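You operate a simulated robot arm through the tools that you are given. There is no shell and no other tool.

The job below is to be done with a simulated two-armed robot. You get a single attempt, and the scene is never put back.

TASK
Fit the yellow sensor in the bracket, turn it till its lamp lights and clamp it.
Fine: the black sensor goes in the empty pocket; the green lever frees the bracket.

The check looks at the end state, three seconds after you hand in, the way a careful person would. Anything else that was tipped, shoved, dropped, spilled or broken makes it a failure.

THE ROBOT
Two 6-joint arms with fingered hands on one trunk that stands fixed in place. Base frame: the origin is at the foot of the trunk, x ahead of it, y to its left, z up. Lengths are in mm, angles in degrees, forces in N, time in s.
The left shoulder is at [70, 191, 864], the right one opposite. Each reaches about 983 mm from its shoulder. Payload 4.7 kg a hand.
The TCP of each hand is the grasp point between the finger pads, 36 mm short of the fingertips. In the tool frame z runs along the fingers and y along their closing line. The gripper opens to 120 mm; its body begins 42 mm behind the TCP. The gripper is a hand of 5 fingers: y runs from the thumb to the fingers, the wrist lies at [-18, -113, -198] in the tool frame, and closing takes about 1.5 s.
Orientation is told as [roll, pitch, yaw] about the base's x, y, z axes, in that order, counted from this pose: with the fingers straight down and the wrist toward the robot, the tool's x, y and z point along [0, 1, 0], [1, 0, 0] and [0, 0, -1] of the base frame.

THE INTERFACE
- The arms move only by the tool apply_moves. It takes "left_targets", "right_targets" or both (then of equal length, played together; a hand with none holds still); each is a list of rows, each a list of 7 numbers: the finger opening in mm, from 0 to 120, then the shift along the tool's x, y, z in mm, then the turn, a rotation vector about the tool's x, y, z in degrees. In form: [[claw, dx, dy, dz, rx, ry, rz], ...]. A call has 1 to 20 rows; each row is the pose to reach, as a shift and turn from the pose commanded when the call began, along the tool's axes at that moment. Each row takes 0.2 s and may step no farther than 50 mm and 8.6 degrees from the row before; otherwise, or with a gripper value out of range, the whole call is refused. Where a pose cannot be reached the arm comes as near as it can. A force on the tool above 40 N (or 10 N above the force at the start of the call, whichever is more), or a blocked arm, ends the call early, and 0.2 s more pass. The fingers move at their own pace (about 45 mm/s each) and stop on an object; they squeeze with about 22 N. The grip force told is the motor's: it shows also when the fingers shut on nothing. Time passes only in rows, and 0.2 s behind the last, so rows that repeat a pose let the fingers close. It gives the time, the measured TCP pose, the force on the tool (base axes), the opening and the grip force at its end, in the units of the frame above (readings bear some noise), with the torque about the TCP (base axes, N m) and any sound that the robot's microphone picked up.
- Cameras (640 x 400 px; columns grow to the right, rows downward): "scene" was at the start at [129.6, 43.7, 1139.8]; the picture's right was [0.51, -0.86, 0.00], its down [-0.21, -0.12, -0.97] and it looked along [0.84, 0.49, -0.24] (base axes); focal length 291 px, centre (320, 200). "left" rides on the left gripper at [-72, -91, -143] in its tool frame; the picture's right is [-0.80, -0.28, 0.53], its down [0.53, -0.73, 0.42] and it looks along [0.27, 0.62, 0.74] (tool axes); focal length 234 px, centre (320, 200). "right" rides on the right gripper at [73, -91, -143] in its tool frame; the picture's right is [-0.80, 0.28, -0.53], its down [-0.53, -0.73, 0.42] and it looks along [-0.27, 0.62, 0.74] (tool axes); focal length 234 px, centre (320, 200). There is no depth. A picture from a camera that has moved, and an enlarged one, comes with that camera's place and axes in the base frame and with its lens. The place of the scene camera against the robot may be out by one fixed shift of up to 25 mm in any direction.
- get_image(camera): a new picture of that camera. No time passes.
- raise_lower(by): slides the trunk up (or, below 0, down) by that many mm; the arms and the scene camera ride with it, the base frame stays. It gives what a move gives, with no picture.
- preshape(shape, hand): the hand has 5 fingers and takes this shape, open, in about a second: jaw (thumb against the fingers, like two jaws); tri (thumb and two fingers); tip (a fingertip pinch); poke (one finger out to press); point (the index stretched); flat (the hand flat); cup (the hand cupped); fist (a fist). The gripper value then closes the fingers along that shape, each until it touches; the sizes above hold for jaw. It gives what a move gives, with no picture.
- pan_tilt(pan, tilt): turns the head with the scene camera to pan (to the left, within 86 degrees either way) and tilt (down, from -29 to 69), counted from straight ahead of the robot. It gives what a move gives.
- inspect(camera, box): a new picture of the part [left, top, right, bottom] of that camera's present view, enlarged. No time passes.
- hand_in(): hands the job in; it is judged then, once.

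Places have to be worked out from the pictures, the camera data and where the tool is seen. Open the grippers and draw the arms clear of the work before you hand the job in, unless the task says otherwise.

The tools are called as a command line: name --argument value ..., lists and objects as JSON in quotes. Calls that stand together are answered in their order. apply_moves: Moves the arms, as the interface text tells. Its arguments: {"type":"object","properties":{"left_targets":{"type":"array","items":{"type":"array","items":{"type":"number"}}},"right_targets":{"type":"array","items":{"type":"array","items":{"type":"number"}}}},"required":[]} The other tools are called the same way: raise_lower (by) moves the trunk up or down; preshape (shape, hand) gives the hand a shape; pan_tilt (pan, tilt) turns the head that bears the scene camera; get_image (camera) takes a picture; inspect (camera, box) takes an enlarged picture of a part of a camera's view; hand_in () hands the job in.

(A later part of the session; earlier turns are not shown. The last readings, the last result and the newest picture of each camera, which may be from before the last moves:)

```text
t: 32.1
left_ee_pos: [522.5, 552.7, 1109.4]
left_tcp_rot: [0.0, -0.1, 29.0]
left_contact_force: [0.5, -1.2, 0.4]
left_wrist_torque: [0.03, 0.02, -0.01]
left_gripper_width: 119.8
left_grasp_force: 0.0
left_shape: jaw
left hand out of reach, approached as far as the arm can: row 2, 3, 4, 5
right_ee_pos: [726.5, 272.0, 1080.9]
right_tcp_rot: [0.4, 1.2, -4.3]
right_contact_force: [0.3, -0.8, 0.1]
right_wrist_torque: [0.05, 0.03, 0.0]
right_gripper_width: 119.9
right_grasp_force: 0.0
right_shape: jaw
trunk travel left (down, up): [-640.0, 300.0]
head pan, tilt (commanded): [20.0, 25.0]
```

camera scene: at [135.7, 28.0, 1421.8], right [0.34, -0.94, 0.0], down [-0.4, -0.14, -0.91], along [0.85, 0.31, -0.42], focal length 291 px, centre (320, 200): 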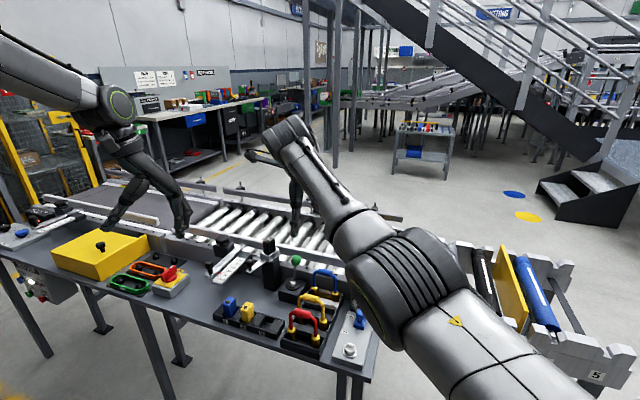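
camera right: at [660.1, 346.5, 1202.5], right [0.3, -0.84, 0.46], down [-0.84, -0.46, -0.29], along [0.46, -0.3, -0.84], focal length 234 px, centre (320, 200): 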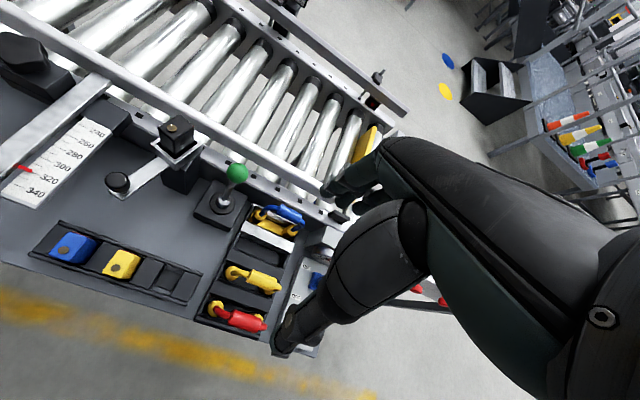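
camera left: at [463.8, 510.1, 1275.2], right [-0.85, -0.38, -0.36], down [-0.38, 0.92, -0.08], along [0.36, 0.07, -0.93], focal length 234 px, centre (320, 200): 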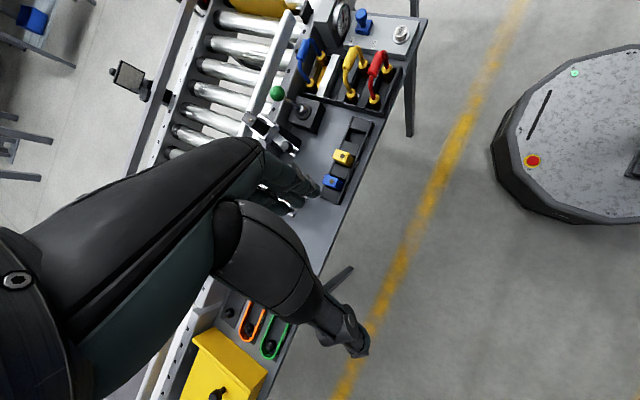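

At yaw +29 the left arm recovered and was no longer flagged. I'll go slowly toward a point above the yellow sensor from here.

apply_moves --left_targets '[[120, -15.5, 5.5, 11, 0, 0, 0], [120, -31, 11, 22, 0, 0, 0], [120, -46.5, 16.5, 33, 0, 0, 0], [120, -62, 22, 44, 0, 0, 0], [120, -77.5, 27.5, 55, 0, 0, 0], [120, -93, 33, 66, 0, 0, 0], [120, -108.5, 38.5, 77, 0, 0, 0], [120, -124, 44, 88, 0, 0, 0], [120, -139.5, 49.5, 99, 0, 0, 0], [120, -155, 55, 110, 0, 0, 0]]'

get_image --camera "scene"

get_image --camera "left"

```text
t: 34.3
left_ee_pos: [551.7, 525.6, 1032.0]
left_tcp_rot: [-0.2, 0.0, 29.0]
left_contact_force: [0.5, 0.4, -0.2]
left_wrist_torque: [0.0, 0.0, -0.03]
left_gripper_width: 119.9
left_grasp_force: 0.1
left_shape: jaw
left hand out of reach, approached as far as the arm can: row 4, 5, 6, 7, 8, 9, 10
right_ee_pos: [725.2, 278.0, 1080.2]
right_tcp_rot: [0.2, 1.2, -4.2]
right_contact_force: [0.7, 0.0, 0.6]
right_wrist_torque: [0.02, 0.01, 0.01]
right_gripper_width: 120.0
right_grasp_force: 0.0
right_shape: jaw
trunk travel left (down, up): [-640.0, 300.0]
head pan, tilt (commanded): [20.0, 25.0]
```

```text
taken
camera scene: at [135.9, 28.0, 1421.8], right [0.34, -0.94, 0.0], down [-0.4, -0.14, -0.91], along [0.85, 0.31, -0.42], focal length 291 px, centre (320, 200)
```

scene: 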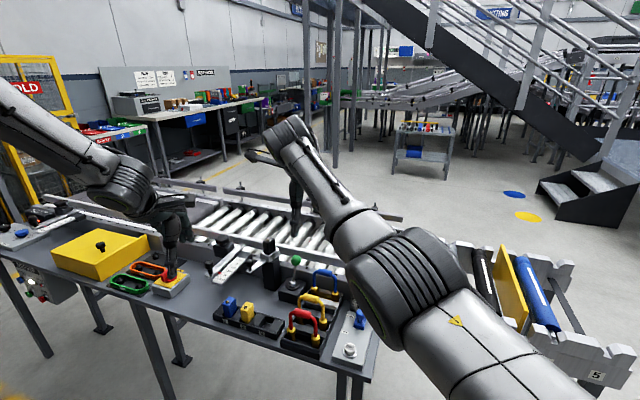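

```text
taken
camera left: at [505.2, 417.9, 1174.9], right [0.15, -0.84, -0.52], down [-0.9, 0.11, -0.43], along [0.42, 0.53, -0.74], focal length 234 px, centre (320, 200)
```

left: 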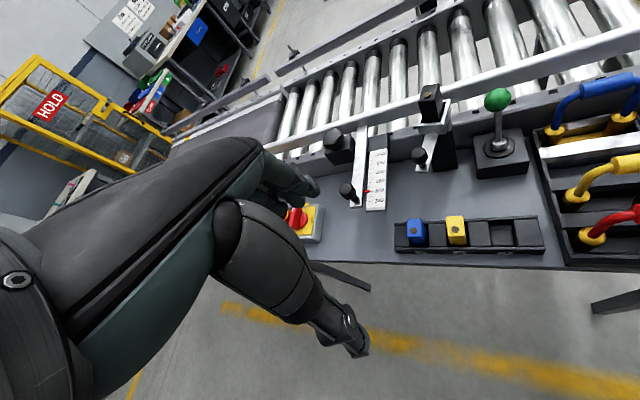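

The wrist stops at nearly the same place whatever the yaw, so something nearer the shoulder must be limiting. I'll look at the whole left arm now.

pan_tilt --pan 65 --tilt 15

get_image --camera "scene"

```text
t: 35.4
left_ee_pos: [550.6, 525.0, 1030.9]
left_tcp_rot: [-0.1, 0.0, 29.0]
left_contact_force: [-0.6, 0.6, 0.3]
left_wrist_torque: [-0.01, 0.0, -0.01]
left_gripper_width: 119.7
left_grasp_force: 0.1
left_shape: jaw
right_ee_pos: [724.5, 278.0, 1079.7]
right_tcp_rot: [0.2, 1.0, -4.2]
right_contact_force: [0.1, -0.3, 0.2]
right_wrist_torque: [-0.01, -0.01, -0.02]
right_gripper_width: 120.0
right_grasp_force: 0.1
right_shape: jaw
trunk travel left (down, up): [-640.0, 300.0]
head pan, tilt (commanded): [65.0, 15.0]
```

```text
taken
camera scene: at [88.9, 81.1, 1438.0], right [0.91, -0.42, 0.0], down [-0.11, -0.23, -0.97], along [0.41, 0.87, -0.26], focal length 291 px, centre (320, 200)
```

scene: 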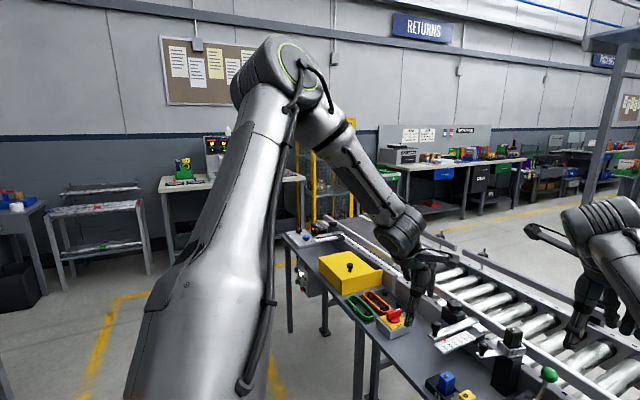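

I want to check whether the left arm reaches further when it comes from inward. First I'll draw the right arm back to its own side to keep the space clear.

apply_moves --right_targets '[[120, -15, 0, -20, 0, 0, 0], [120, -30, 0, -40, 0, 0, 0], [120, -50, 0, -60, 0, 0, 0], [120, -70, 0, -80, 0, 0, 0], [120, -90, 0, -100, 0, 0, 0], [120, -115, 0, -120, 0, 0, 0], [120, -140, 0, -140, 0, 0, 0], [120, -165, 0, -160, 0, 0, 0], [120, -190, 0, -180, 0, 0, 0], [120, -215, 0, -200, 0, 0, 0], [120, -240, 0, -220, 0, 0, 0], [120, -265, 0, -240, 0, 0, 0], [120, -290, 0, -250, 0, 0, 0], [120, -315, 0, -260, 0, 0, 0], [120, -340, 0, -270, 0, 0, 0]]'

```text
t: 38.6
left_ee_pos: [550.9, 523.7, 1032.9]
left_tcp_rot: [-0.1, -0.1, 29.0]
left_contact_force: [0.5, 0.1, 0.6]
left_wrist_torque: [0.0, 0.0, 0.01]
left_gripper_width: 119.8
left_grasp_force: 0.1
left_shape: jaw
right_ee_pos: [774.1, -45.2, 1373.4]
right_tcp_rot: [0.3, 0.8, -4.2]
right_contact_force: [-0.1, 0.3, -0.2]
right_wrist_torque: [0.01, -0.02, -0.01]
right_gripper_width: 119.9
right_grasp_force: 0.1
right_shape: jaw
right hand out of reach, approached as far as the arm can: row 7, 8, 9, 10, 11, 12, 13, 14, 15
trunk travel left (down, up): [-640.0, 300.0]
head pan, tilt (commanded): [65.0, 15.0]
```

I'll zoom on the left wrist to understand how the hand is mounted on the last joints.

inspect --camera "scene" --box '[310, 110, 470, 330]'

inspect --camera "scene" --box '[200, 20, 460, 400]'

```text
1.82 times, centred on (390, 220) of scene
camera zoom: at [88.3, 79.5, 1438.1], right [0.91, -0.42, 0.0], down [-0.11, -0.23, -0.97], along [0.41, 0.88, -0.26], focal length 530 px, centre (193, 164)
```

zoom: 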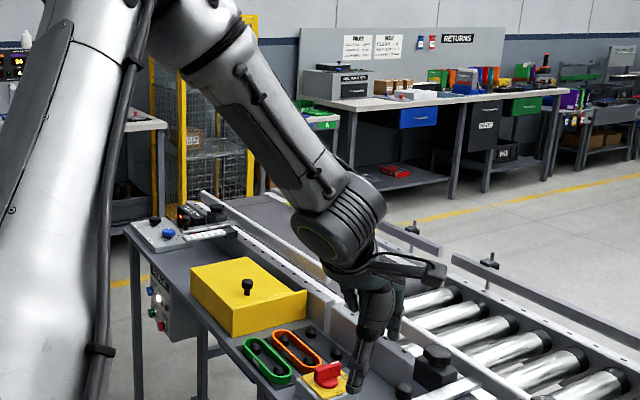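

```text
1.05 times, centred on (330, 210) of scene (not enlarged: the box is as wide or as high as the picture)
camera zoom: at [88.3, 79.5, 1438.1], right [0.91, -0.42, 0.0], down [-0.11, -0.23, -0.97], along [0.41, 0.88, -0.26], focal length 307 px, centre (310, 190)
```

zoom: 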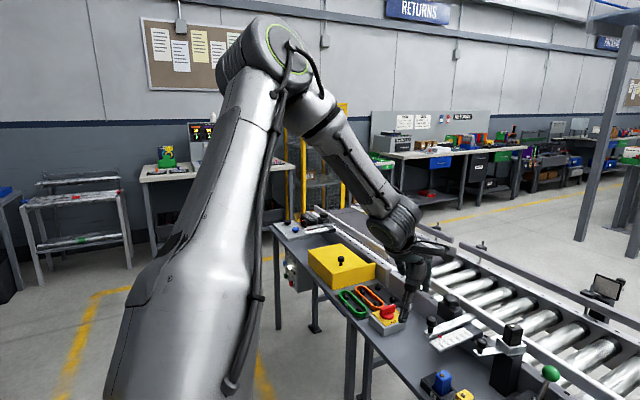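

I'll look at the right arm's current posture as well, for comparison.

pan_tilt --pan -30 --tilt 10

get_image --camera "scene"

```text
t: 40.3
left_ee_pos: [551.0, 525.2, 1033.0]
left_tcp_rot: [-0.1, -0.1, 28.9]
left_contact_force: [1.0, -0.4, 0.4]
left_wrist_torque: [0.04, 0.01, -0.03]
left_gripper_width: 119.9
left_grasp_force: 0.0
left_shape: jaw
right_ee_pos: [773.6, -43.6, 1371.4]
right_tcp_rot: [0.2, 0.9, -4.2]
right_contact_force: [0.4, -0.1, 0.2]
right_wrist_torque: [0.03, -0.02, 0.0]
right_gripper_width: 120.0
right_grasp_force: 0.1
right_shape: jaw
trunk travel left (down, up): [-640.0, 300.0]
head pan, tilt (commanded): [-30.0, 10.0]
```

```text
taken
camera scene: at [129.8, -50.1, 1446.1], right [-0.5, -0.87, 0.0], down [-0.15, 0.09, -0.98], along [0.85, -0.49, -0.17], focal length 291 px, centre (320, 200)
```

scene: 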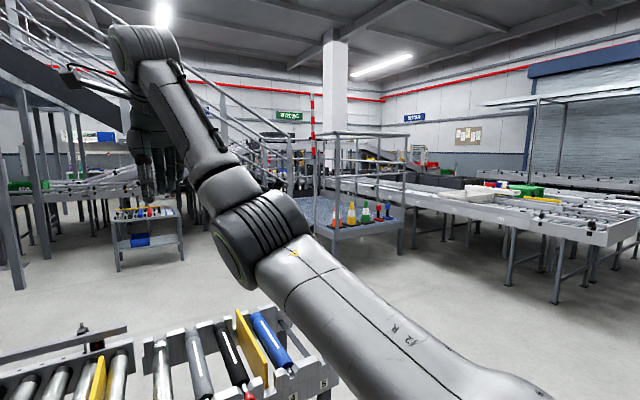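

Working through the geometry, the wrist bend looks near-singular when the hand points along the forearm. Turning the left hand further left, to yaw 65–90, should clear that and also lets the fingers close across the sensors' narrow faces. I'll try that turn first.

apply_moves --left_targets '[[120, 0, 0, -4, 0, 0, -5], [120, 0, 0, -8, 0, 0, -10], [120, 0, 0, -12, 0, 0, -15], [120, 0, 0, -16, 0, 0, -20], [120, 0, 0, -20, 0, 0, -25], [120, 0, 0, -24, 0, 0, -30], [120, 0, 0, -28, 0, 0, -36], [120, 0, 0, -32, 0, 0, -42], [120, 0, 0, -36, 0, 0, -48], [120, 0, 0, -40, 0, 0, -54], [120, 0, 0, -44, 0, 0, -61]]'

pan_tilt --pan 30 --tilt 38

get_image --camera "scene"

```text
t: 42.7
left_ee_pos: [468.6, 590.8, 1088.0]
left_tcp_rot: [-0.1, 0.2, 90.0]
left_contact_force: [0.4, -0.4, -0.6]
left_wrist_torque: [0.01, 0.01, 0.02]
left_gripper_width: 120.0
left_grasp_force: 0.1
left_shape: jaw
left hand out of reach, approached as far as the arm can: row 1, 2, 3, 4, 5, 6, 7, 8, 9, 10, 11
right_ee_pos: [774.4, -43.7, 1373.3]
right_tcp_rot: [0.2, 0.9, -4.1]
right_contact_force: [-0.4, -0.9, -0.4]
right_wrist_torque: [-0.01, 0.02, 0.0]
right_gripper_width: 119.6
right_grasp_force: 0.0
right_shape: jaw
trunk travel left (down, up): [-640.0, 300.0]
head pan, tilt (commanded): [-30.0, 10.0]
```

```text
t: 44.0
left_ee_pos: [468.1, 591.3, 1089.1]
left_tcp_rot: [-0.2, 0.2, 89.8]
left_contact_force: [-0.1, -0.2, 0.1]
left_wrist_torque: [0.0, -0.03, 0.03]
left_gripper_width: 119.9
left_grasp_force: 0.1
left_shape: jaw
right_ee_pos: [774.0, -44.2, 1372.7]
right_tcp_rot: [0.3, 0.9, -4.2]
right_contact_force: [1.1, 0.9, 0.2]
right_wrist_torque: [-0.01, -0.01, -0.01]
right_gripper_width: 120.0
right_grasp_force: 0.0
right_shape: jaw
trunk travel left (down, up): [-640.0, 300.0]
head pan, tilt (commanded): [30.0, 38.0]
```

```text
taken
camera scene: at [124.1, 39.4, 1401.5], right [0.5, -0.87, 0.0], down [-0.53, -0.31, -0.79], along [0.68, 0.39, -0.62], focal length 291 px, centre (320, 200)
```

scene: 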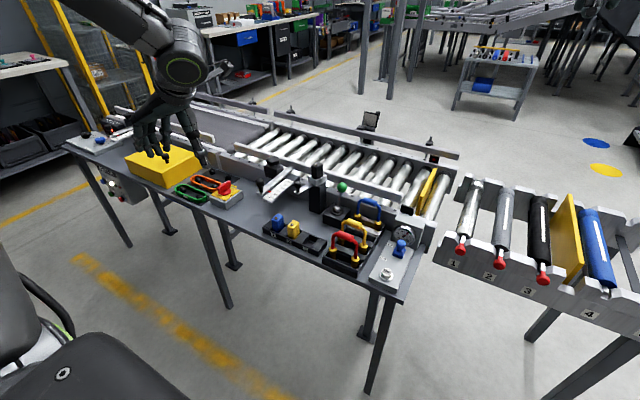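

The wrist itself stays at about the same azimuth of 34–36° from the shoulder whatever the hand yaw, which suggests a shoulder-pan limit. I'll test this by moving straight outward along that azimuth.

apply_moves --left_targets '[[120, -12, 10, 0, 0, 0, 0], [120, -25, 20, 0, 0, 0, 0], [120, -37, 30, 0, 0, 0, 0], [120, -49, 40, 0, 0, 0, 0], [120, -61, 50, 0, 0, 0, 0], [120, -74, 60, 0, 0, 0, 0], [120, -86, 70, 0, 0, 0, 0], [120, -98, 80, 0, 0, 0, 0], [120, -111, 90, 0, 0, 0, 0], [120, -123, 100, 0, 0, 0, 0]]'

```text
t: 46.2
left_ee_pos: [538.6, 710.7, 1095.4]
left_tcp_rot: [-0.2, 0.1, 90.0]
left_contact_force: [0.6, 0.9, -0.7]
left_wrist_torque: [0.01, 0.0, 0.02]
left_gripper_width: 119.8
left_grasp_force: 0.1
left_shape: jaw
left hand out of reach, approached as far as the arm can: row 1, 2, 3, 4, 5, 6, 7, 8, 9, 10
right_ee_pos: [774.9, -43.7, 1371.7]
right_tcp_rot: [0.3, 0.9, -4.1]
right_contact_force: [0.4, -0.5, -0.1]
right_wrist_torque: [0.0, 0.02, -0.01]
right_gripper_width: 119.8
right_grasp_force: 0.0
right_shape: jaw
trunk travel left (down, up): [-640.0, 300.0]
head pan, tilt (commanded): [30.0, 38.0]
```

The pattern now fits a hand-roll joint limit that binds when the forearm slopes down steeply, so a lower trunk with a level forearm should work. I'll bring the left hand back up, return it toward zero yaw, and then lower the trunk.

apply_moves --left_targets '[[120, 10, -12, -18, 0, 0, 4.5], [120, 20, -24, -36, 0, 0, 9], [120, 30, -36, -54, 0, 0, 13.5], [120, 40, -48, -72, 0, 0, 18], [120, 50, -60, -90, 0, 0, 22.5], [120, 60, -72, -108, 0, 0, 27], [120, 70, -84, -126, 0, 0, 31.5], [120, 80, -96, -144, 0, 0, 36], [120, 90, -108, -162, 0, 0, 40.5], [120, 100, -120, -180, 0, 0, 45], [120, 105, -130, -195, 0, 0, 50], [120, 110, -140, -210, 0, 0, 55], [120, 115, -150, -225, 0, 0, 60], [120, 120, -160, -240, 0, 0, 65], [120, 125, -170, -255, 0, 0, 70], [120, 130, -180, -270, 0, 0, 75], [120, 130, -190, -285, 0, 0, 80], [120, 130, -200, -300, 0, 0, 85], [120, 130, -200, -310, 0, 0, 90]]'

```text
t: 50.2
left_ee_pos: [398.7, 519.4, 1385.4]
left_tcp_rot: [-0.1, -0.3, -0.2]
left_contact_force: [-0.6, 0.0, -0.3]
left_wrist_torque: [-0.01, 0.0, 0.0]
left_gripper_width: 120.0
left_grasp_force: 0.1
left_shape: jaw
left hand out of reach, approached as far as the arm can: row 9, 10, 11, 12, 13, 14, 17, 18, 19
right_ee_pos: [775.0, -43.5, 1371.1]
right_tcp_rot: [0.2, 1.0, -4.2]
right_contact_force: [0.5, -0.1, 0.2]
right_wrist_torque: [0.03, 0.0, 0.0]
right_gripper_width: 119.7
right_grasp_force: 0.0
right_shape: jaw
trunk travel left (down, up): [-640.0, 300.0]
head pan, tilt (commanded): [30.0, 38.0]
```

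I'll probe the directions again here with small slow steps.

apply_moves --left_targets '[[120, 0, 0, 0, 0, 0, 0], [120, 0, 10, 0, 0, 0, 0], [120, 0, 0, 0, 0, 0, 0], [120, 0, -10, 0, 0, 0, 0], [120, 0, 0, 0, 0, 0, 0], [120, 10, 0, 0, 0, 0, 0], [120, 0, 0, 0, 0, 0, 0], [120, -10, 0, 0, 0, 0, 0], [120, 0, 0, 0, 0, 0, 0], [120, 0, 0, -10, 0, 0, 0], [120, 0, 0, 0, 0, 0, 0], [120, 0, 0, 10, 0, 0, 0], [120, 0, 0, 0, 0, 0, 0], [120, 0, 0, 0, 0, 0, 3], [120, 0, 0, 0, 0, 0, 0], [120, 0, 0, 0, 0, 0, -3], [120, 0, 0, 0, 0, 0, 0], [120, 0, 0, 0, 3, 0, 0], [120, 0, 0, 0, 0, 0, 0], [120, 0, 0, 0, -3, 0, 0]]'

get_image --camera "scene"

```text
t: 54.4
left_ee_pos: [393.5, 517.6, 1386.5]
left_tcp_rot: [0.2, -3.3, 0.0]
left_contact_force: [-0.5, -0.6, -0.2]
left_wrist_torque: [0.03, -0.06, 0.0]
left_gripper_width: 119.8
left_grasp_force: 0.0
left_shape: jaw
left hand out of reach, approached as far as the arm can: row 2, 8, 10, 16, 18
right_ee_pos: [769.4, -44.7, 1376.1]
right_tcp_rot: [0.3, 0.7, -4.1]
right_contact_force: [-0.4, 0.0, 0.5]
right_wrist_torque: [-0.02, -0.06, 0.0]
right_gripper_width: 119.8
right_grasp_force: 0.1
right_shape: jaw
trunk travel left (down, up): [-640.0, 300.0]
head pan, tilt (commanded): [30.0, 38.0]
```

```text
taken
camera scene: at [120.0, 39.0, 1401.9], right [0.5, -0.87, 0.0], down [-0.53, -0.31, -0.79], along [0.68, 0.39, -0.61], focal length 291 px, centre (320, 200)
```

scene: 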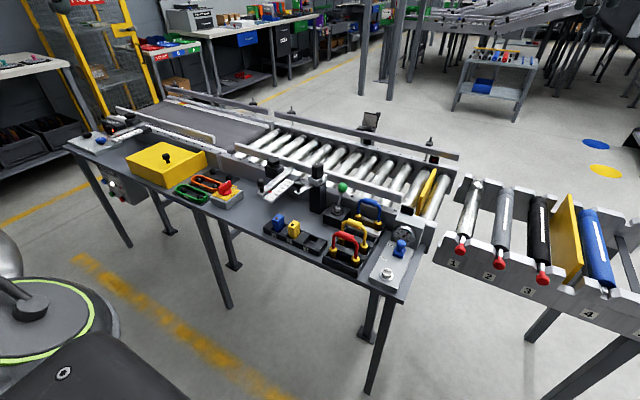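

I'll return the left hand to where it stood relative to the shoulder at the start, which was reachable, using small steps down first and then inward.

apply_moves --left_targets '[[120, 0, -4, 10, 0, 0, 0], [120, 0, -8, 20, 0.5, 0, 0], [120, -5, -12, 30, 1, 0, 0], [120, -12, -16, 40, 1.5, 0, 0], [120, -20, -20, 48, 2, 0, 0], [120, -30, -22, 54, 2.5, 0, 0], [120, -40, -24, 58, 3, 0, 0], [120, -50, -26, 58, 3, 0, 0], [120, -60, -26, 56, 3, 0, 0], [120, -70, -26, 52, 3, 0, 0], [120, -80, -26, 46, 3, 0, 0], [120, -90, -26, 40, 3, 0, 0], [120, -94, -26, 34, 3, 0, 0]]'

```text
t: 57.2
left_ee_pos: [373.3, 423.8, 1350.6]
left_tcp_rot: [0.0, -0.2, -0.1]
left_contact_force: [0.4, 0.1, -0.3]
left_wrist_torque: [0.02, 0.0, 0.0]
left_gripper_width: 119.8
left_grasp_force: 0.1
left_shape: jaw
left hand out of reach, approached as far as the arm can: row 1, 2, 3, 4, 5, 6, 7, 8, 9, 10
right_ee_pos: [774.3, -44.0, 1372.5]
right_tcp_rot: [0.3, 0.9, -4.1]
right_contact_force: [0.2, 0.9, 0.4]
right_wrist_torque: [0.05, 0.01, 0.01]
right_gripper_width: 119.8
right_grasp_force: 0.0
right_shape: jaw
trunk travel left (down, up): [-640.0, 300.0]
head pan, tilt (commanded): [30.0, 38.0]
```

It converged this time once given extra rows, so the flags partly mean lag. I'll move toward a point above the pockets and hold the final pose for several rows to see whether it converges.

apply_moves --left_targets '[[120, 2, 19, 18, 0, 0, 0], [120, 3, 38, 36, 0, 0, 0], [120, 5, 57, 54, 0, 0, 0], [120, 7, 76, 72, 0, 0, 0], [120, 8, 95, 90, 0, 0, 0], [120, 10, 114, 108, 0, 0, 0], [120, 12, 133, 126, 0, 0, 0], [120, 13, 152, 144, 0, 0, 0], [120, 15, 171, 162, 0, 0, 0], [120, 17, 190, 180, 0, 0, 0], [120, 18, 209, 198, 0, 0, 0], [120, 20, 227, 216, 0, 0, 0], [120, 20, 227, 216, 0, 0, 0], [120, 20, 227, 216, 0, 0, 0], [120, 20, 227, 216, 0, 0, 0], [120, 20, 227, 216, 0, 0, 0], [120, 20, 227, 216, 0, 0, 0], [120, 20, 227, 216, 0, 0, 0], [120, 20, 227, 216, 0, 0, 0], [120, 20, 227, 216, 0, 0, 0]]'

```text
t: 61.4
left_ee_pos: [571.7, 466.6, 1136.4]
left_tcp_rot: [-0.1, -0.1, -0.1]
left_contact_force: [-0.5, -0.4, -0.7]
left_wrist_torque: [0.06, 0.04, -0.03]
left_gripper_width: 120.0
left_grasp_force: 0.0
left_shape: jaw
left hand out of reach, approached as far as the arm can: row 10, 11, 12, 13, 14, 15, 16, 17, 18, 19, 20
right_ee_pos: [773.7, -43.2, 1371.6]
right_tcp_rot: [0.2, 0.9, -4.2]
right_contact_force: [1.3, -0.2, -0.6]
right_wrist_torque: [0.0, 0.02, -0.05]
right_gripper_width: 120.1
right_grasp_force: 0.0
right_shape: jaw
trunk travel left (down, up): [-640.0, 300.0]
head pan, tilt (commanded): [30.0, 38.0]
```

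Holding doesn't help below shoulder height. I can test other trunk heights in free air by changing the hand's height relative to the shoulder, so I'll move the hand up and then forward.

apply_moves --left_targets '[[120, -3, -10, -24, 0, 0, 0], [120, -6, -20, -48, 0, 0, 0], [120, -9, -30, -72, 0, 0, 0], [120, -12, -40, -96, 0, 0, 0], [120, -15, -50, -120, 0, 0, 0], [120, -18, -60, -144, 0, 0, 0], [120, -21, -70, -168, 0, 0, 0], [120, -24, -80, -192, 0, 0, 0], [120, -25, -85, -216, 0, 0, 0], [120, -25, -70, -230, 0, 0, 0], [120, -25, -50, -240, 0, 0, 0], [120, -25, -30, -250, 0, 0, 0], [120, -25, -10, -258, 0, 0, 0], [120, -25, 10, -266, 0, 0, 0], [120, -25, 30, -274, 0, 0, 0], [120, -25, 50, -282, 0, 0, 0], [120, -25, 73, -282, 0, 0, 0]]'

```text
t: 65.0
left_ee_pos: [538.5, 501.9, 1361.3]
left_tcp_rot: [-0.1, 0.0, -0.2]
left_contact_force: [0.2, -0.1, 0.8]
left_wrist_torque: [0.0, -0.01, -0.02]
left_gripper_width: 119.8
left_grasp_force: 0.1
left_shape: jaw
left hand out of reach, approached as far as the arm can: row 10, 11, 12, 13, 14, 15, 16, 17
right_ee_pos: [774.1, -44.5, 1371.4]
right_tcp_rot: [0.1, 0.9, -4.2]
right_contact_force: [0.6, 0.4, 0.2]
right_wrist_torque: [-0.07, 0.05, 0.0]
right_gripper_width: 120.0
right_grasp_force: 0.1
right_shape: jaw
trunk travel left (down, up): [-640.0, 300.0]
head pan, tilt (commanded): [30.0, 38.0]
```

Combining these points with the arm pictures, the shoulder's first axis points forward and outward, and its travel ends where the wrist is directly above that axis. I need to go round the outer side, so the wrist comes in from below shoulder height. I'll raise the trunk fully to make room for that.

raise_lower --by 300

```text
t: 68.0
left_ee_pos: [537.6, 501.2, 1660.5]
left_tcp_rot: [-0.2, -0.3, -0.1]
left_contact_force: [-0.4, -0.3, 0.0]
left_wrist_torque: [0.0, 0.02, 0.02]
left_gripper_width: 120.2
left_grasp_force: 0.0
left_shape: jaw
right_ee_pos: [773.0, -44.3, 1670.8]
right_tcp_rot: [0.3, 1.0, -4.2]
right_contact_force: [-0.7, 0.4, 0.0]
right_wrist_torque: [0.01, 0.02, -0.04]
right_gripper_width: 120.0
right_grasp_force: 0.1
right_shape: jaw
trunk travel left (down, up): [-940.0, 0.0]
head pan, tilt (commanded): [30.0, 38.0]
```

Trunk is up. Now I'll swing the left hand outward and down in slow steps, the first half of the loop round the shoulder axis.

apply_moves --left_targets '[[120, 11, -14, 22, 0, 0, 0], [120, 22, -28, 45, 0, 0, 0], [120, 34, -43, 68, 0, 0, 0], [120, 45, -57, 91, 0, 0, 0], [120, 57, -72, 114, 0, 0, 0], [120, 68, -86, 136, 0, 0, 0], [120, 80, -100, 159, 0, 0, 0], [120, 91, -115, 182, 0, 0, 0], [120, 99, -119, 206, 0, 0, 0], [120, 107, -124, 230, 0, 0, 0], [120, 115, -128, 254, 0, 0, 0], [120, 123, -132, 278, 0, 0, 0], [120, 130, -136, 302, 0, 0, 0], [120, 137, -140, 326, 0, 0, 0], [120, 143, -144, 350, 0, 0, 0], [120, 147, -147, 372, 0, 0, 0], [120, 150, -149, 394, 0, 0, 0], [120, 150, -149, 394, 0, 0, 0]]'

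```text
t: 71.8
left_ee_pos: [479.0, 614.2, 1194.4]
left_tcp_rot: [-0.1, -0.2, -0.1]
left_contact_force: [0.7, 0.3, 0.3]
left_wrist_torque: [0.0, 0.04, 0.03]
left_gripper_width: 119.9
left_grasp_force: 0.1
left_shape: jaw
left hand out of reach, approached as far as the arm can: row 4, 5, 6, 7, 8, 9, 10, 11, 12, 13, 14, 15, 16, 17, 18
right_ee_pos: [773.9, -47.6, 1671.7]
right_tcp_rot: [0.3, 0.9, -4.2]
right_contact_force: [-0.4, 0.3, 0.0]
right_wrist_torque: [0.03, -0.05, 0.02]
right_gripper_width: 119.9
right_grasp_force: 0.1
right_shape: jaw
trunk travel left (down, up): [-940.0, 0.0]
head pan, tilt (commanded): [30.0, 38.0]
```

The wrist has passed below the axis on the outer side. I'll continue down and inward toward a point above the pockets.

apply_moves --left_targets '[[120, -8, 5, 23, 0, 0, 0], [120, -17, 10, 46, 0, 0, 0], [120, -25, 15, 69, 0, 0, 0], [120, -33, 20, 93, 0, 0, 0], [120, -42, 25, 116, 0, 0, 0], [120, -50, 30, 139, 0, 0, 0], [120, -58, 35, 162, 0, 0, 0], [120, -76, 49, 173, 0, 0, 0], [120, -94, 63, 184, 0, 0, 0], [120, -112, 77, 195, 0, 0, 0], [120, -130, 92, 206, 0, 0, 0], [120, -147, 106, 217, 0, 0, 0], [120, -165, 120, 228, 0, 0, 0], [120, -165, 120, 228, 0, 0, 0], [120, -165, 120, 228, 0, 0, 0]]'

get_image --camera "scene"

```text
t: 75.0
left_ee_pos: [597.0, 452.0, 964.9]
left_tcp_rot: [-0.1, -0.2, -0.1]
left_contact_force: [0.1, -0.2, 0.3]
left_wrist_torque: [0.03, -0.01, 0.01]
left_gripper_width: 119.6
left_grasp_force: 0.1
left_shape: jaw
right_ee_pos: [773.8, -44.1, 1672.1]
right_tcp_rot: [0.3, 0.9, -4.1]
right_contact_force: [0.0, -0.5, -0.3]
right_wrist_torque: [0.02, -0.02, 0.0]
right_gripper_width: 120.0
right_grasp_force: 0.0
right_shape: jaw
trunk travel left (down, up): [-940.0, 0.0]
head pan, tilt (commanded): [30.0, 38.0]
```

```text
taken
camera scene: at [123.8, 39.8, 1701.1], right [0.5, -0.87, 0.0], down [-0.53, -0.31, -0.79], along [0.68, 0.39, -0.62], focal length 291 px, centre (320, 200)
```

scene: 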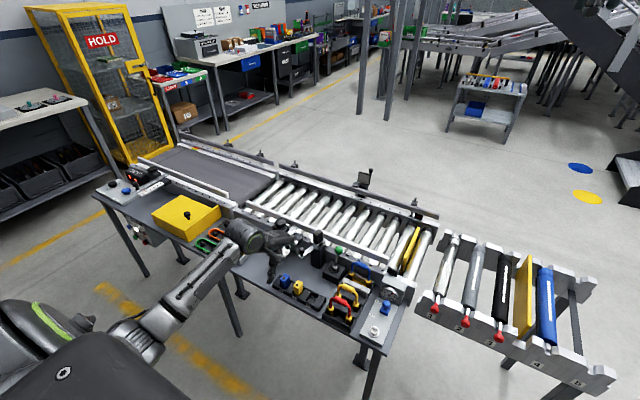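

The left arm is now in a good posture, from low and left, and it tracks exactly. I'll lift the hand, then lower the trunk by 150 mm to bring the bracket comfortably within reach.

apply_moves --left_targets '[[120, 0, 0, -25, 0, 0, 0], [120, 0, 0, -50, 0, 0, 0], [120, 0, 0, -75, 0, 0, 0], [120, 0, 0, -100, 0, 0, 0], [120, 0, 0, -125, 0, 0, 0], [120, 0, 0, -150, 0, 0, 0]]'

raise_lower --by -150

pan_tilt --pan 27 --tilt 45

get_image --camera "left"

get_image --camera "scene"

```text
t: 76.4
left_ee_pos: [597.9, 452.7, 1114.9]
left_tcp_rot: [-0.1, -0.2, -0.2]
left_contact_force: [1.4, -0.9, -0.6]
left_wrist_torque: [0.02, -0.01, -0.01]
left_gripper_width: 120.0
left_grasp_force: 0.1
left_shape: jaw
right_ee_pos: [773.8, -44.2, 1671.3]
right_tcp_rot: [0.2, 1.0, -4.2]
right_contact_force: [0.1, -0.2, 0.2]
right_wrist_torque: [0.01, 0.04, -0.01]
right_gripper_width: 119.9
right_grasp_force: 0.1
right_shape: jaw
trunk travel left (down, up): [-940.0, 0.0]
head pan, tilt (commanded): [30.0, 38.0]
```

```text
t: 78.2
left_ee_pos: [596.6, 452.8, 964.1]
left_tcp_rot: [-0.1, -0.2, 0.0]
left_contact_force: [-0.3, 0.0, -0.6]
left_wrist_torque: [-0.03, 0.01, 0.03]
left_gripper_width: 119.8
left_grasp_force: 0.0
left_shape: jaw
right_ee_pos: [774.4, -44.2, 1521.8]
right_tcp_rot: [0.1, 0.9, -4.2]
right_contact_force: [0.1, -0.1, 1.4]
right_wrist_torque: [-0.02, 0.04, 0.01]
right_gripper_width: 119.6
right_grasp_force: 0.0
right_shape: jaw
trunk travel left (down, up): [-790.0, 150.0]
head pan, tilt (commanded): [30.0, 38.0]
```

```text
t: 78.8
left_ee_pos: [598.4, 452.0, 965.8]
left_tcp_rot: [-0.1, -0.3, 0.0]
left_contact_force: [0.4, 0.5, 0.3]
left_wrist_torque: [0.03, -0.02, 0.0]
left_gripper_width: 119.8
left_grasp_force: 0.1
left_shape: jaw
right_ee_pos: [773.8, -43.7, 1521.9]
right_tcp_rot: [0.2, 1.0, -4.1]
right_contact_force: [0.4, -0.6, -0.2]
right_wrist_torque: [0.02, 0.04, -0.01]
right_gripper_width: 119.8
right_grasp_force: 0.1
right_shape: jaw
trunk travel left (down, up): [-790.0, 150.0]
head pan, tilt (commanded): [27.0, 45.0]
```

```text
taken
camera left: at [505.1, 379.9, 1107.2], right [-0.28, -0.8, -0.52], down [-0.73, 0.53, -0.43], along [0.62, 0.26, -0.74], focal length 234 px, centre (320, 200)
```

left: 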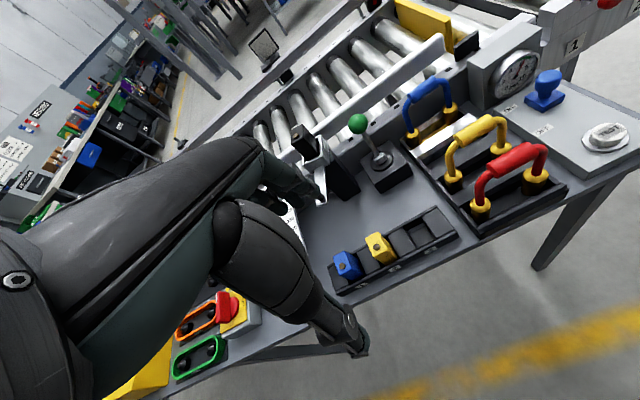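

```text
taken
camera scene: at [121.7, 33.2, 1540.9], right [0.45, -0.89, 0.0], down [-0.63, -0.32, -0.71], along [0.63, 0.32, -0.71], focal length 291 px, centre (320, 200)
```

scene: 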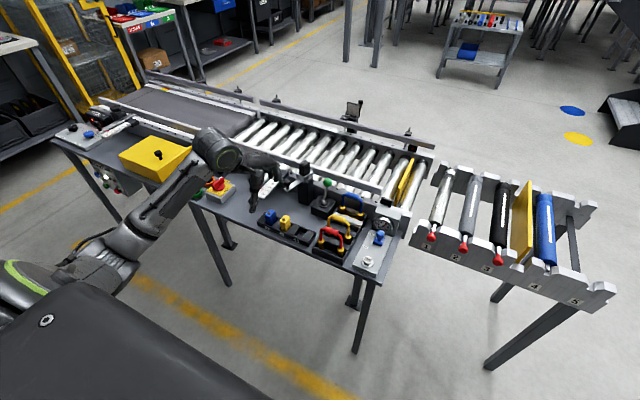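

Now I'll take close views of the lever and bracket from here, and of the pockets.

inspect --camera "left" --box '[270, 90, 430, 210]'

inspect --camera "scene" --box '[285, 145, 375, 215]'

inspect --camera "left" --box '[320, 200, 470, 300]'

inspect --camera "scene" --box '[250, 195, 340, 255]'

```text
3.33 times, centred on (350, 150) of left
camera zoom: at [505.1, 379.9, 1107.2], right [-0.28, -0.8, -0.52], down [-0.73, 0.53, -0.43], along [0.62, 0.26, -0.74], focal length 781 px, centre (220, 367)
```

zoom: 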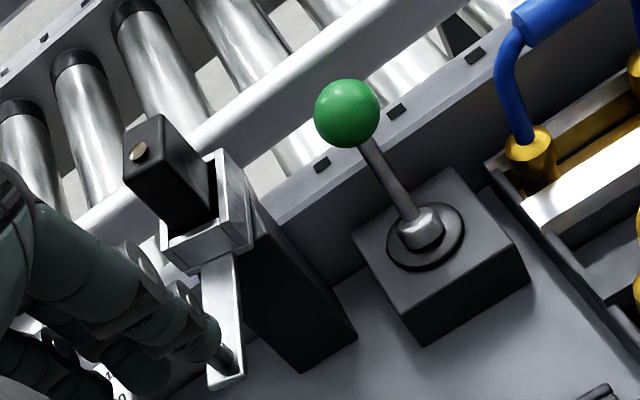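

```text
5.71 times, centred on (330, 180) of scene
camera zoom: at [121.7, 33.2, 1540.9], right [0.45, -0.89, 0.0], down [-0.63, -0.32, -0.71], along [0.63, 0.32, -0.71], focal length 1664 px, centre (263, 314)
```

zoom: 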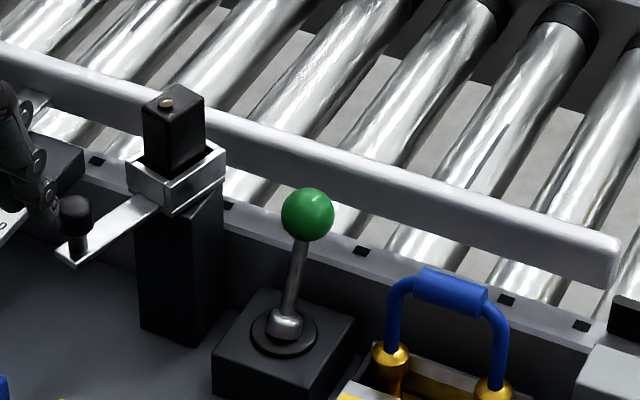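

```text
4.00 times, centred on (395, 250) of left
camera zoom: at [505.1, 379.9, 1107.2], right [-0.28, -0.8, -0.52], down [-0.73, 0.53, -0.43], along [0.62, 0.26, -0.74], focal length 937 px, centre (20, 0)
```

zoom: 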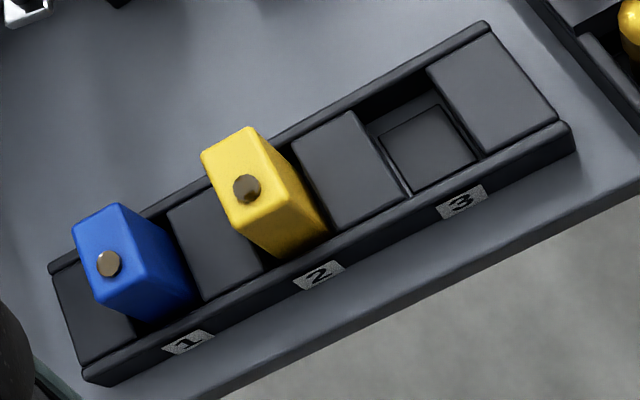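

```text
6.67 times, centred on (295, 225) of scene
camera zoom: at [121.7, 33.2, 1540.9], right [0.45, -0.89, 0.0], down [-0.63, -0.32, -0.71], along [0.63, 0.32, -0.71], focal length 1942 px, centre (487, 33)
```

zoom: 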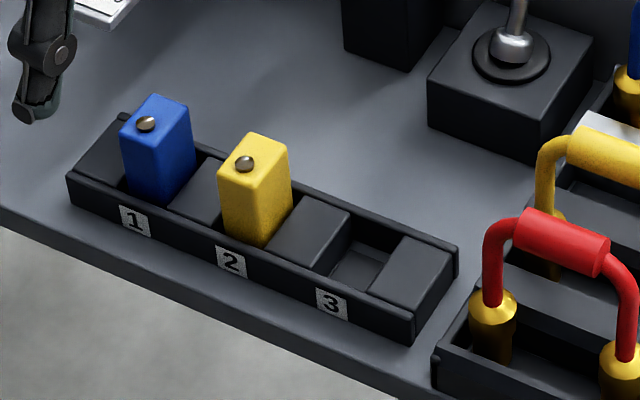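

I'll zoom tightly on the yellow sensor, the empty pocket and the bracket for measuring.

inspect --camera "left" --box '[360, 225, 410, 270]'

inspect --camera "left" --box '[400, 205, 460, 260]'

inspect --camera "left" --box '[295, 120, 350, 190]'

inspect --camera "scene" --box '[290, 150, 330, 190]'

```text
8.89 times, centred on (385, 248) of left
camera zoom: at [505.1, 379.9, 1107.2], right [-0.28, -0.8, -0.52], down [-0.73, 0.53, -0.43], along [0.62, 0.26, -0.74], focal length 2082 px, centre (-258, -222)
```

zoom: 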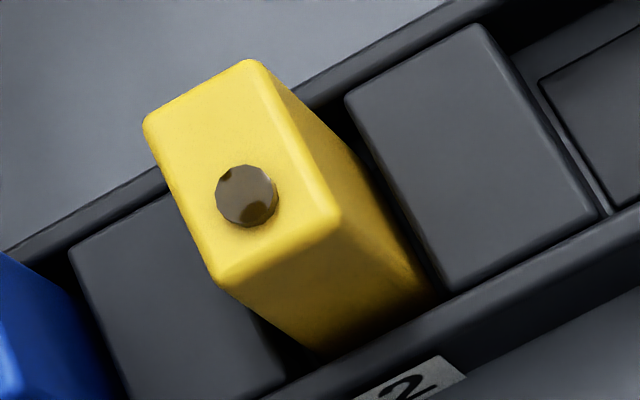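

```text
7.27 times, centred on (430, 232) of left
camera zoom: at [505.1, 379.9, 1107.2], right [-0.28, -0.8, -0.52], down [-0.73, 0.53, -0.43], along [0.62, 0.26, -0.74], focal length 1703 px, centre (-480, -36)
```

zoom: 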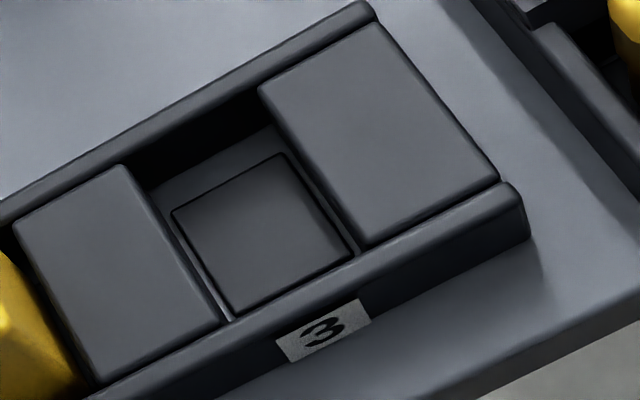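

```text
5.71 times, centred on (322, 155) of left
camera zoom: at [505.1, 379.9, 1107.2], right [-0.28, -0.8, -0.52], down [-0.73, 0.53, -0.43], along [0.62, 0.26, -0.74], focal length 1338 px, centre (306, 457)
```

zoom: 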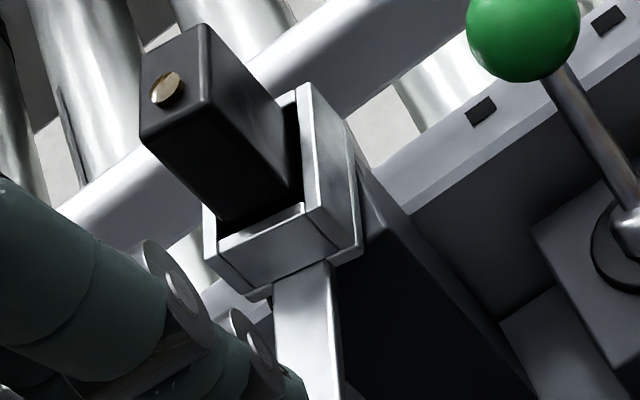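

```text
10.00 times, centred on (310, 170) of scene
camera zoom: at [121.7, 33.2, 1540.9], right [0.45, -0.89, 0.0], down [-0.63, -0.32, -0.71], along [0.63, 0.32, -0.71], focal length 2913 px, centre (420, 500)
```

zoom: 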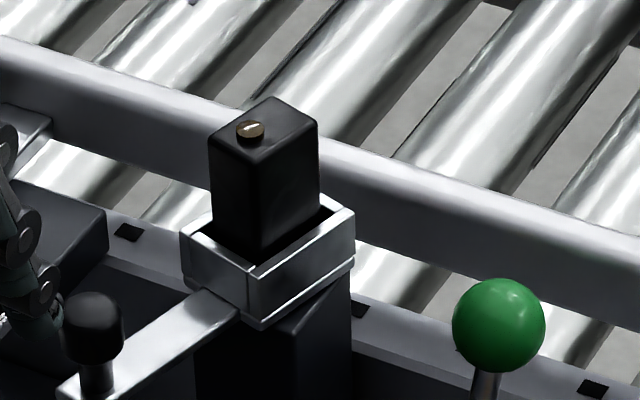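

Now I'll measure the guide rail behind the lever and bracket, since fingers have to fit between them.

inspect --camera "scene" --box '[305, 155, 385, 205]'

inspect --camera "left" --box '[320, 80, 420, 160]'

inspect --camera "left" --box '[380, 30, 470, 110]'

```text
8.00 times, centred on (345, 180) of scene
camera zoom: at [121.7, 33.2, 1540.9], right [0.45, -0.89, 0.0], down [-0.63, -0.32, -0.71], along [0.63, 0.32, -0.71], focal length 2330 px, centre (120, 360)
```

zoom: 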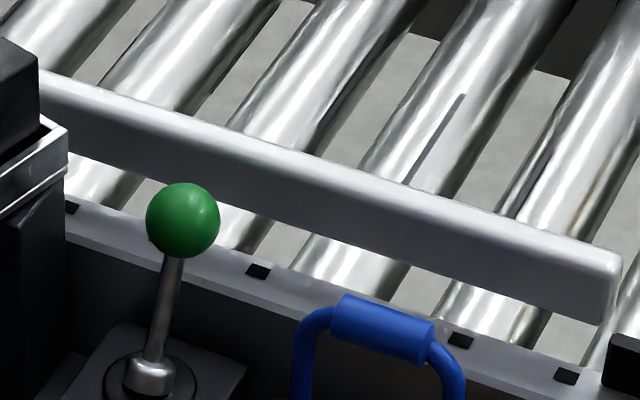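

```text
5.00 times, centred on (370, 120) of left
camera zoom: at [505.1, 379.9, 1107.2], right [-0.28, -0.8, -0.52], down [-0.73, 0.53, -0.43], along [0.62, 0.26, -0.74], focal length 1171 px, centre (70, 600)
```

zoom: 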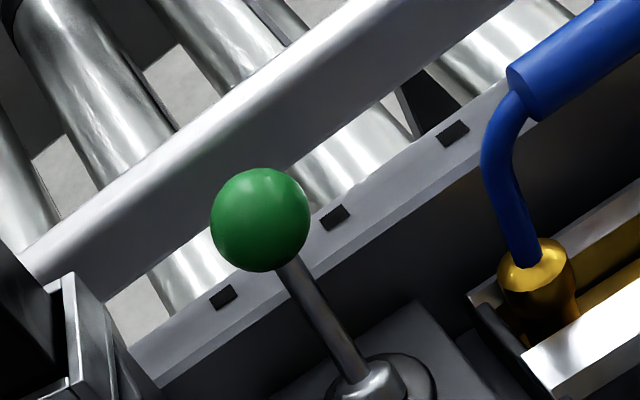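

```text
5.00 times, centred on (425, 70) of left
camera zoom: at [505.1, 379.9, 1107.2], right [-0.28, -0.8, -0.52], down [-0.73, 0.53, -0.43], along [0.62, 0.26, -0.74], focal length 1171 px, centre (-205, 850)
```

zoom: 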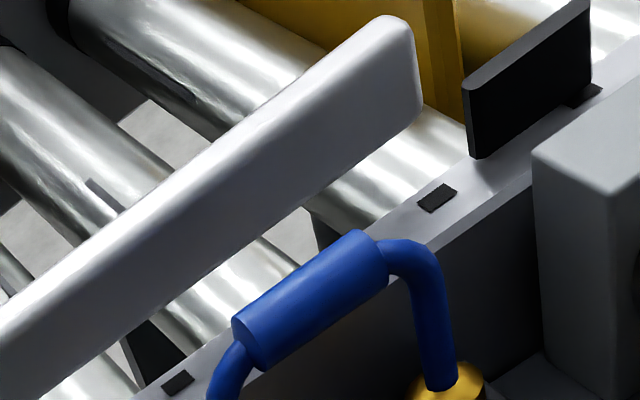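

The rail front is at x≈883 with z 804–838, the ball at about (834,367,828) with radius 17, and the boot at (796,365,764). So the lever leans away by about 30° and must be pulled toward the robot. I'll look at how the hand shapes appear before choosing one.

preshape --shape "tri" --hand "left"

get_image --camera "left"

inspect --camera "scene" --box '[180, 110, 330, 240]'

preshape --shape "tip" --hand "left"

get_image --camera "left"

inspect --camera "scene" --box '[180, 110, 330, 240]'

```text
t: 79.7
left_ee_pos: [597.2, 451.8, 964.3]
left_tcp_rot: [-0.1, -0.2, -0.2]
left_contact_force: [-0.5, -1.3, -0.6]
left_wrist_torque: [0.03, -0.01, 0.02]
left_gripper_width: 119.9
left_grasp_force: 0.0
left_shape: tri
right_ee_pos: [775.0, -43.2, 1521.9]
right_tcp_rot: [0.2, 0.9, -4.2]
right_contact_force: [-0.7, -0.2, 0.3]
right_wrist_torque: [0.01, 0.0, 0.02]
right_gripper_width: 119.9
right_grasp_force: 0.0
right_shape: jaw
trunk travel left (down, up): [-790.0, 150.0]
head pan, tilt (commanded): [27.0, 45.0]
```

```text
taken
camera left: at [505.2, 380.0, 1107.1], right [-0.28, -0.8, -0.52], down [-0.73, 0.53, -0.43], along [0.62, 0.26, -0.74], focal length 234 px, centre (320, 200)
```

left: 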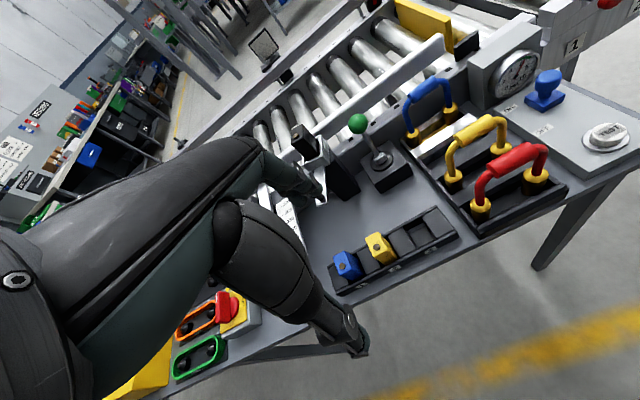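

```text
3.08 times, centred on (255, 175) of scene
camera zoom: at [121.9, 33.3, 1540.8], right [0.45, -0.89, 0.0], down [-0.63, -0.32, -0.71], along [0.63, 0.32, -0.71], focal length 896 px, centre (520, 277)
```

zoom: 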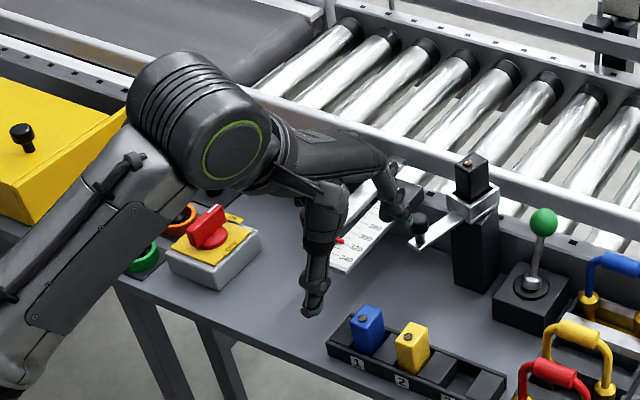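

```text
t: 80.6
left_ee_pos: [596.9, 451.9, 963.9]
left_tcp_rot: [-0.1, -0.2, 0.0]
left_contact_force: [-0.7, 0.4, 0.1]
left_wrist_torque: [-0.01, 0.02, -0.01]
left_gripper_width: 119.8
left_grasp_force: 0.1
left_shape: tip
right_ee_pos: [773.7, -43.1, 1522.9]
right_tcp_rot: [0.2, 0.9, -4.2]
right_contact_force: [0.1, 0.7, -0.3]
right_wrist_torque: [-0.02, 0.01, 0.01]
right_gripper_width: 120.0
right_grasp_force: 0.0
right_shape: jaw
trunk travel left (down, up): [-790.0, 150.0]
head pan, tilt (commanded): [27.0, 45.0]
```

```text
taken
camera left: at [505.2, 379.9, 1107.2], right [-0.28, -0.8, -0.52], down [-0.73, 0.53, -0.43], along [0.62, 0.26, -0.74], focal length 234 px, centre (320, 200)
```

left: 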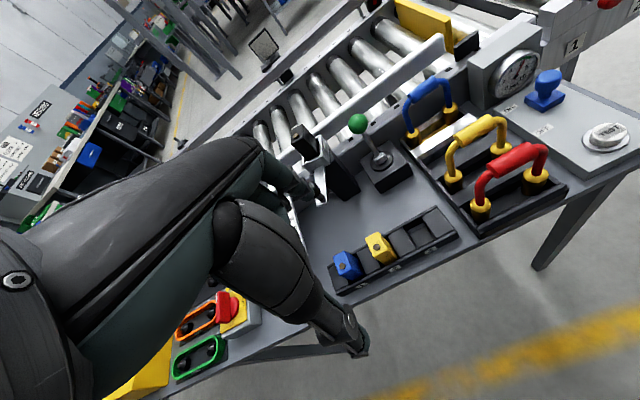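

```text
3.08 times, centred on (255, 175) of scene
camera zoom: at [121.8, 33.3, 1540.8], right [0.45, -0.89, 0.0], down [-0.63, -0.32, -0.71], along [0.63, 0.32, -0.71], focal length 896 px, centre (520, 277)
```

zoom: 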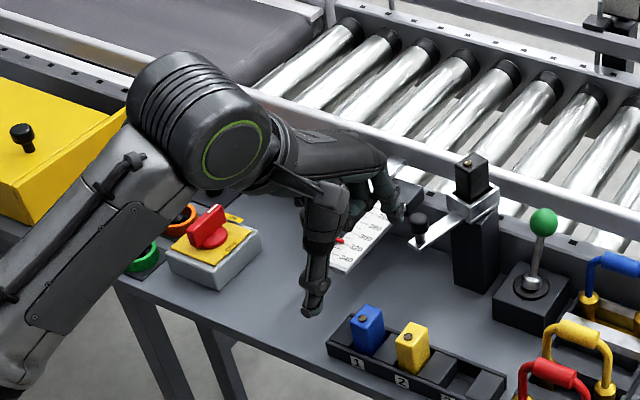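

Both pinch shapes leave the thumb nearest the robot. I'll check where the pinch point sits for "tri" at a narrow opening before using it.

preshape --shape "tri" --hand "left"

apply_moves --left_targets '[[44, 0, 0, 0, 0, 0, 0], [44, 0, 0, 0, 0, 0, 0], [44, 0, 0, 0, 0, 0, 0], [44, 0, 0, 0, 0, 0, 0], [44, 0, 0, 0, 0, 0, 0]]'

inspect --camera "left" --box '[220, 140, 400, 360]'

inspect --camera "scene" --box '[220, 130, 290, 220]'

```text
t: 81.5
left_ee_pos: [598.2, 451.6, 965.2]
left_tcp_rot: [-0.1, -0.1, 0.0]
left_contact_force: [-0.3, 0.5, 0.1]
left_wrist_torque: [-0.02, 0.02, 0.03]
left_gripper_width: 119.7
left_grasp_force: 0.1
left_shape: tri
right_ee_pos: [774.2, -44.3, 1522.1]
right_tcp_rot: [0.2, 0.8, -4.2]
right_contact_force: [0.1, 0.5, 1.3]
right_wrist_torque: [0.0, 0.04, 0.0]
right_gripper_width: 120.0
right_grasp_force: 0.0
right_shape: jaw
trunk travel left (down, up): [-790.0, 150.0]
head pan, tilt (commanded): [27.0, 45.0]
```

```text
t: 82.7
left_ee_pos: [596.1, 451.9, 965.4]
left_tcp_rot: [-0.1, -0.2, -0.2]
left_contact_force: [0.1, 0.3, 0.1]
left_wrist_torque: [0.0, 0.0, 0.02]
left_gripper_width: 44.3
left_grasp_force: 0.2
left_shape: tri
right_ee_pos: [773.7, -44.4, 1521.5]
right_tcp_rot: [0.2, 0.8, -4.2]
right_contact_force: [-0.7, -0.6, -1.6]
right_wrist_torque: [-0.01, 0.0, 0.0]
right_gripper_width: 119.9
right_grasp_force: 0.1
right_shape: jaw
trunk travel left (down, up): [-790.0, 150.0]
head pan, tilt (commanded): [27.0, 45.0]
```

```text
1.82 times, centred on (310, 250) of left
camera zoom: at [505.2, 380.0, 1107.2], right [-0.28, -0.8, -0.52], down [-0.73, 0.53, -0.43], along [0.62, 0.26, -0.74], focal length 426 px, centre (338, 109)
```

zoom: 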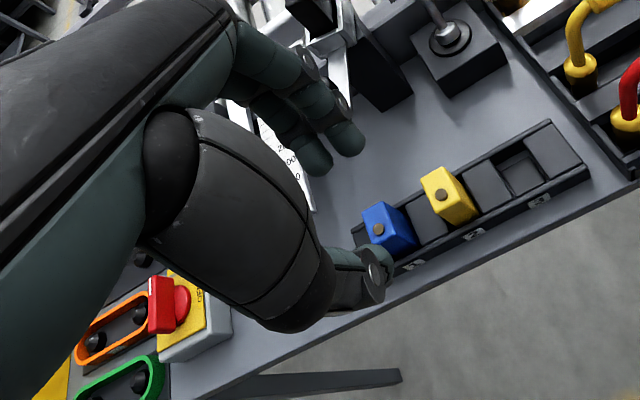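

```text
4.44 times, centred on (255, 175) of scene
camera zoom: at [121.8, 33.3, 1540.8], right [0.45, -0.89, 0.0], down [-0.63, -0.32, -0.71], along [0.63, 0.32, -0.71], focal length 1295 px, centre (609, 311)
```

zoom: 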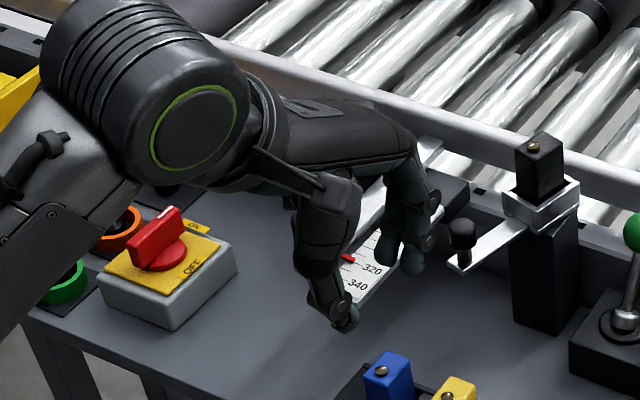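

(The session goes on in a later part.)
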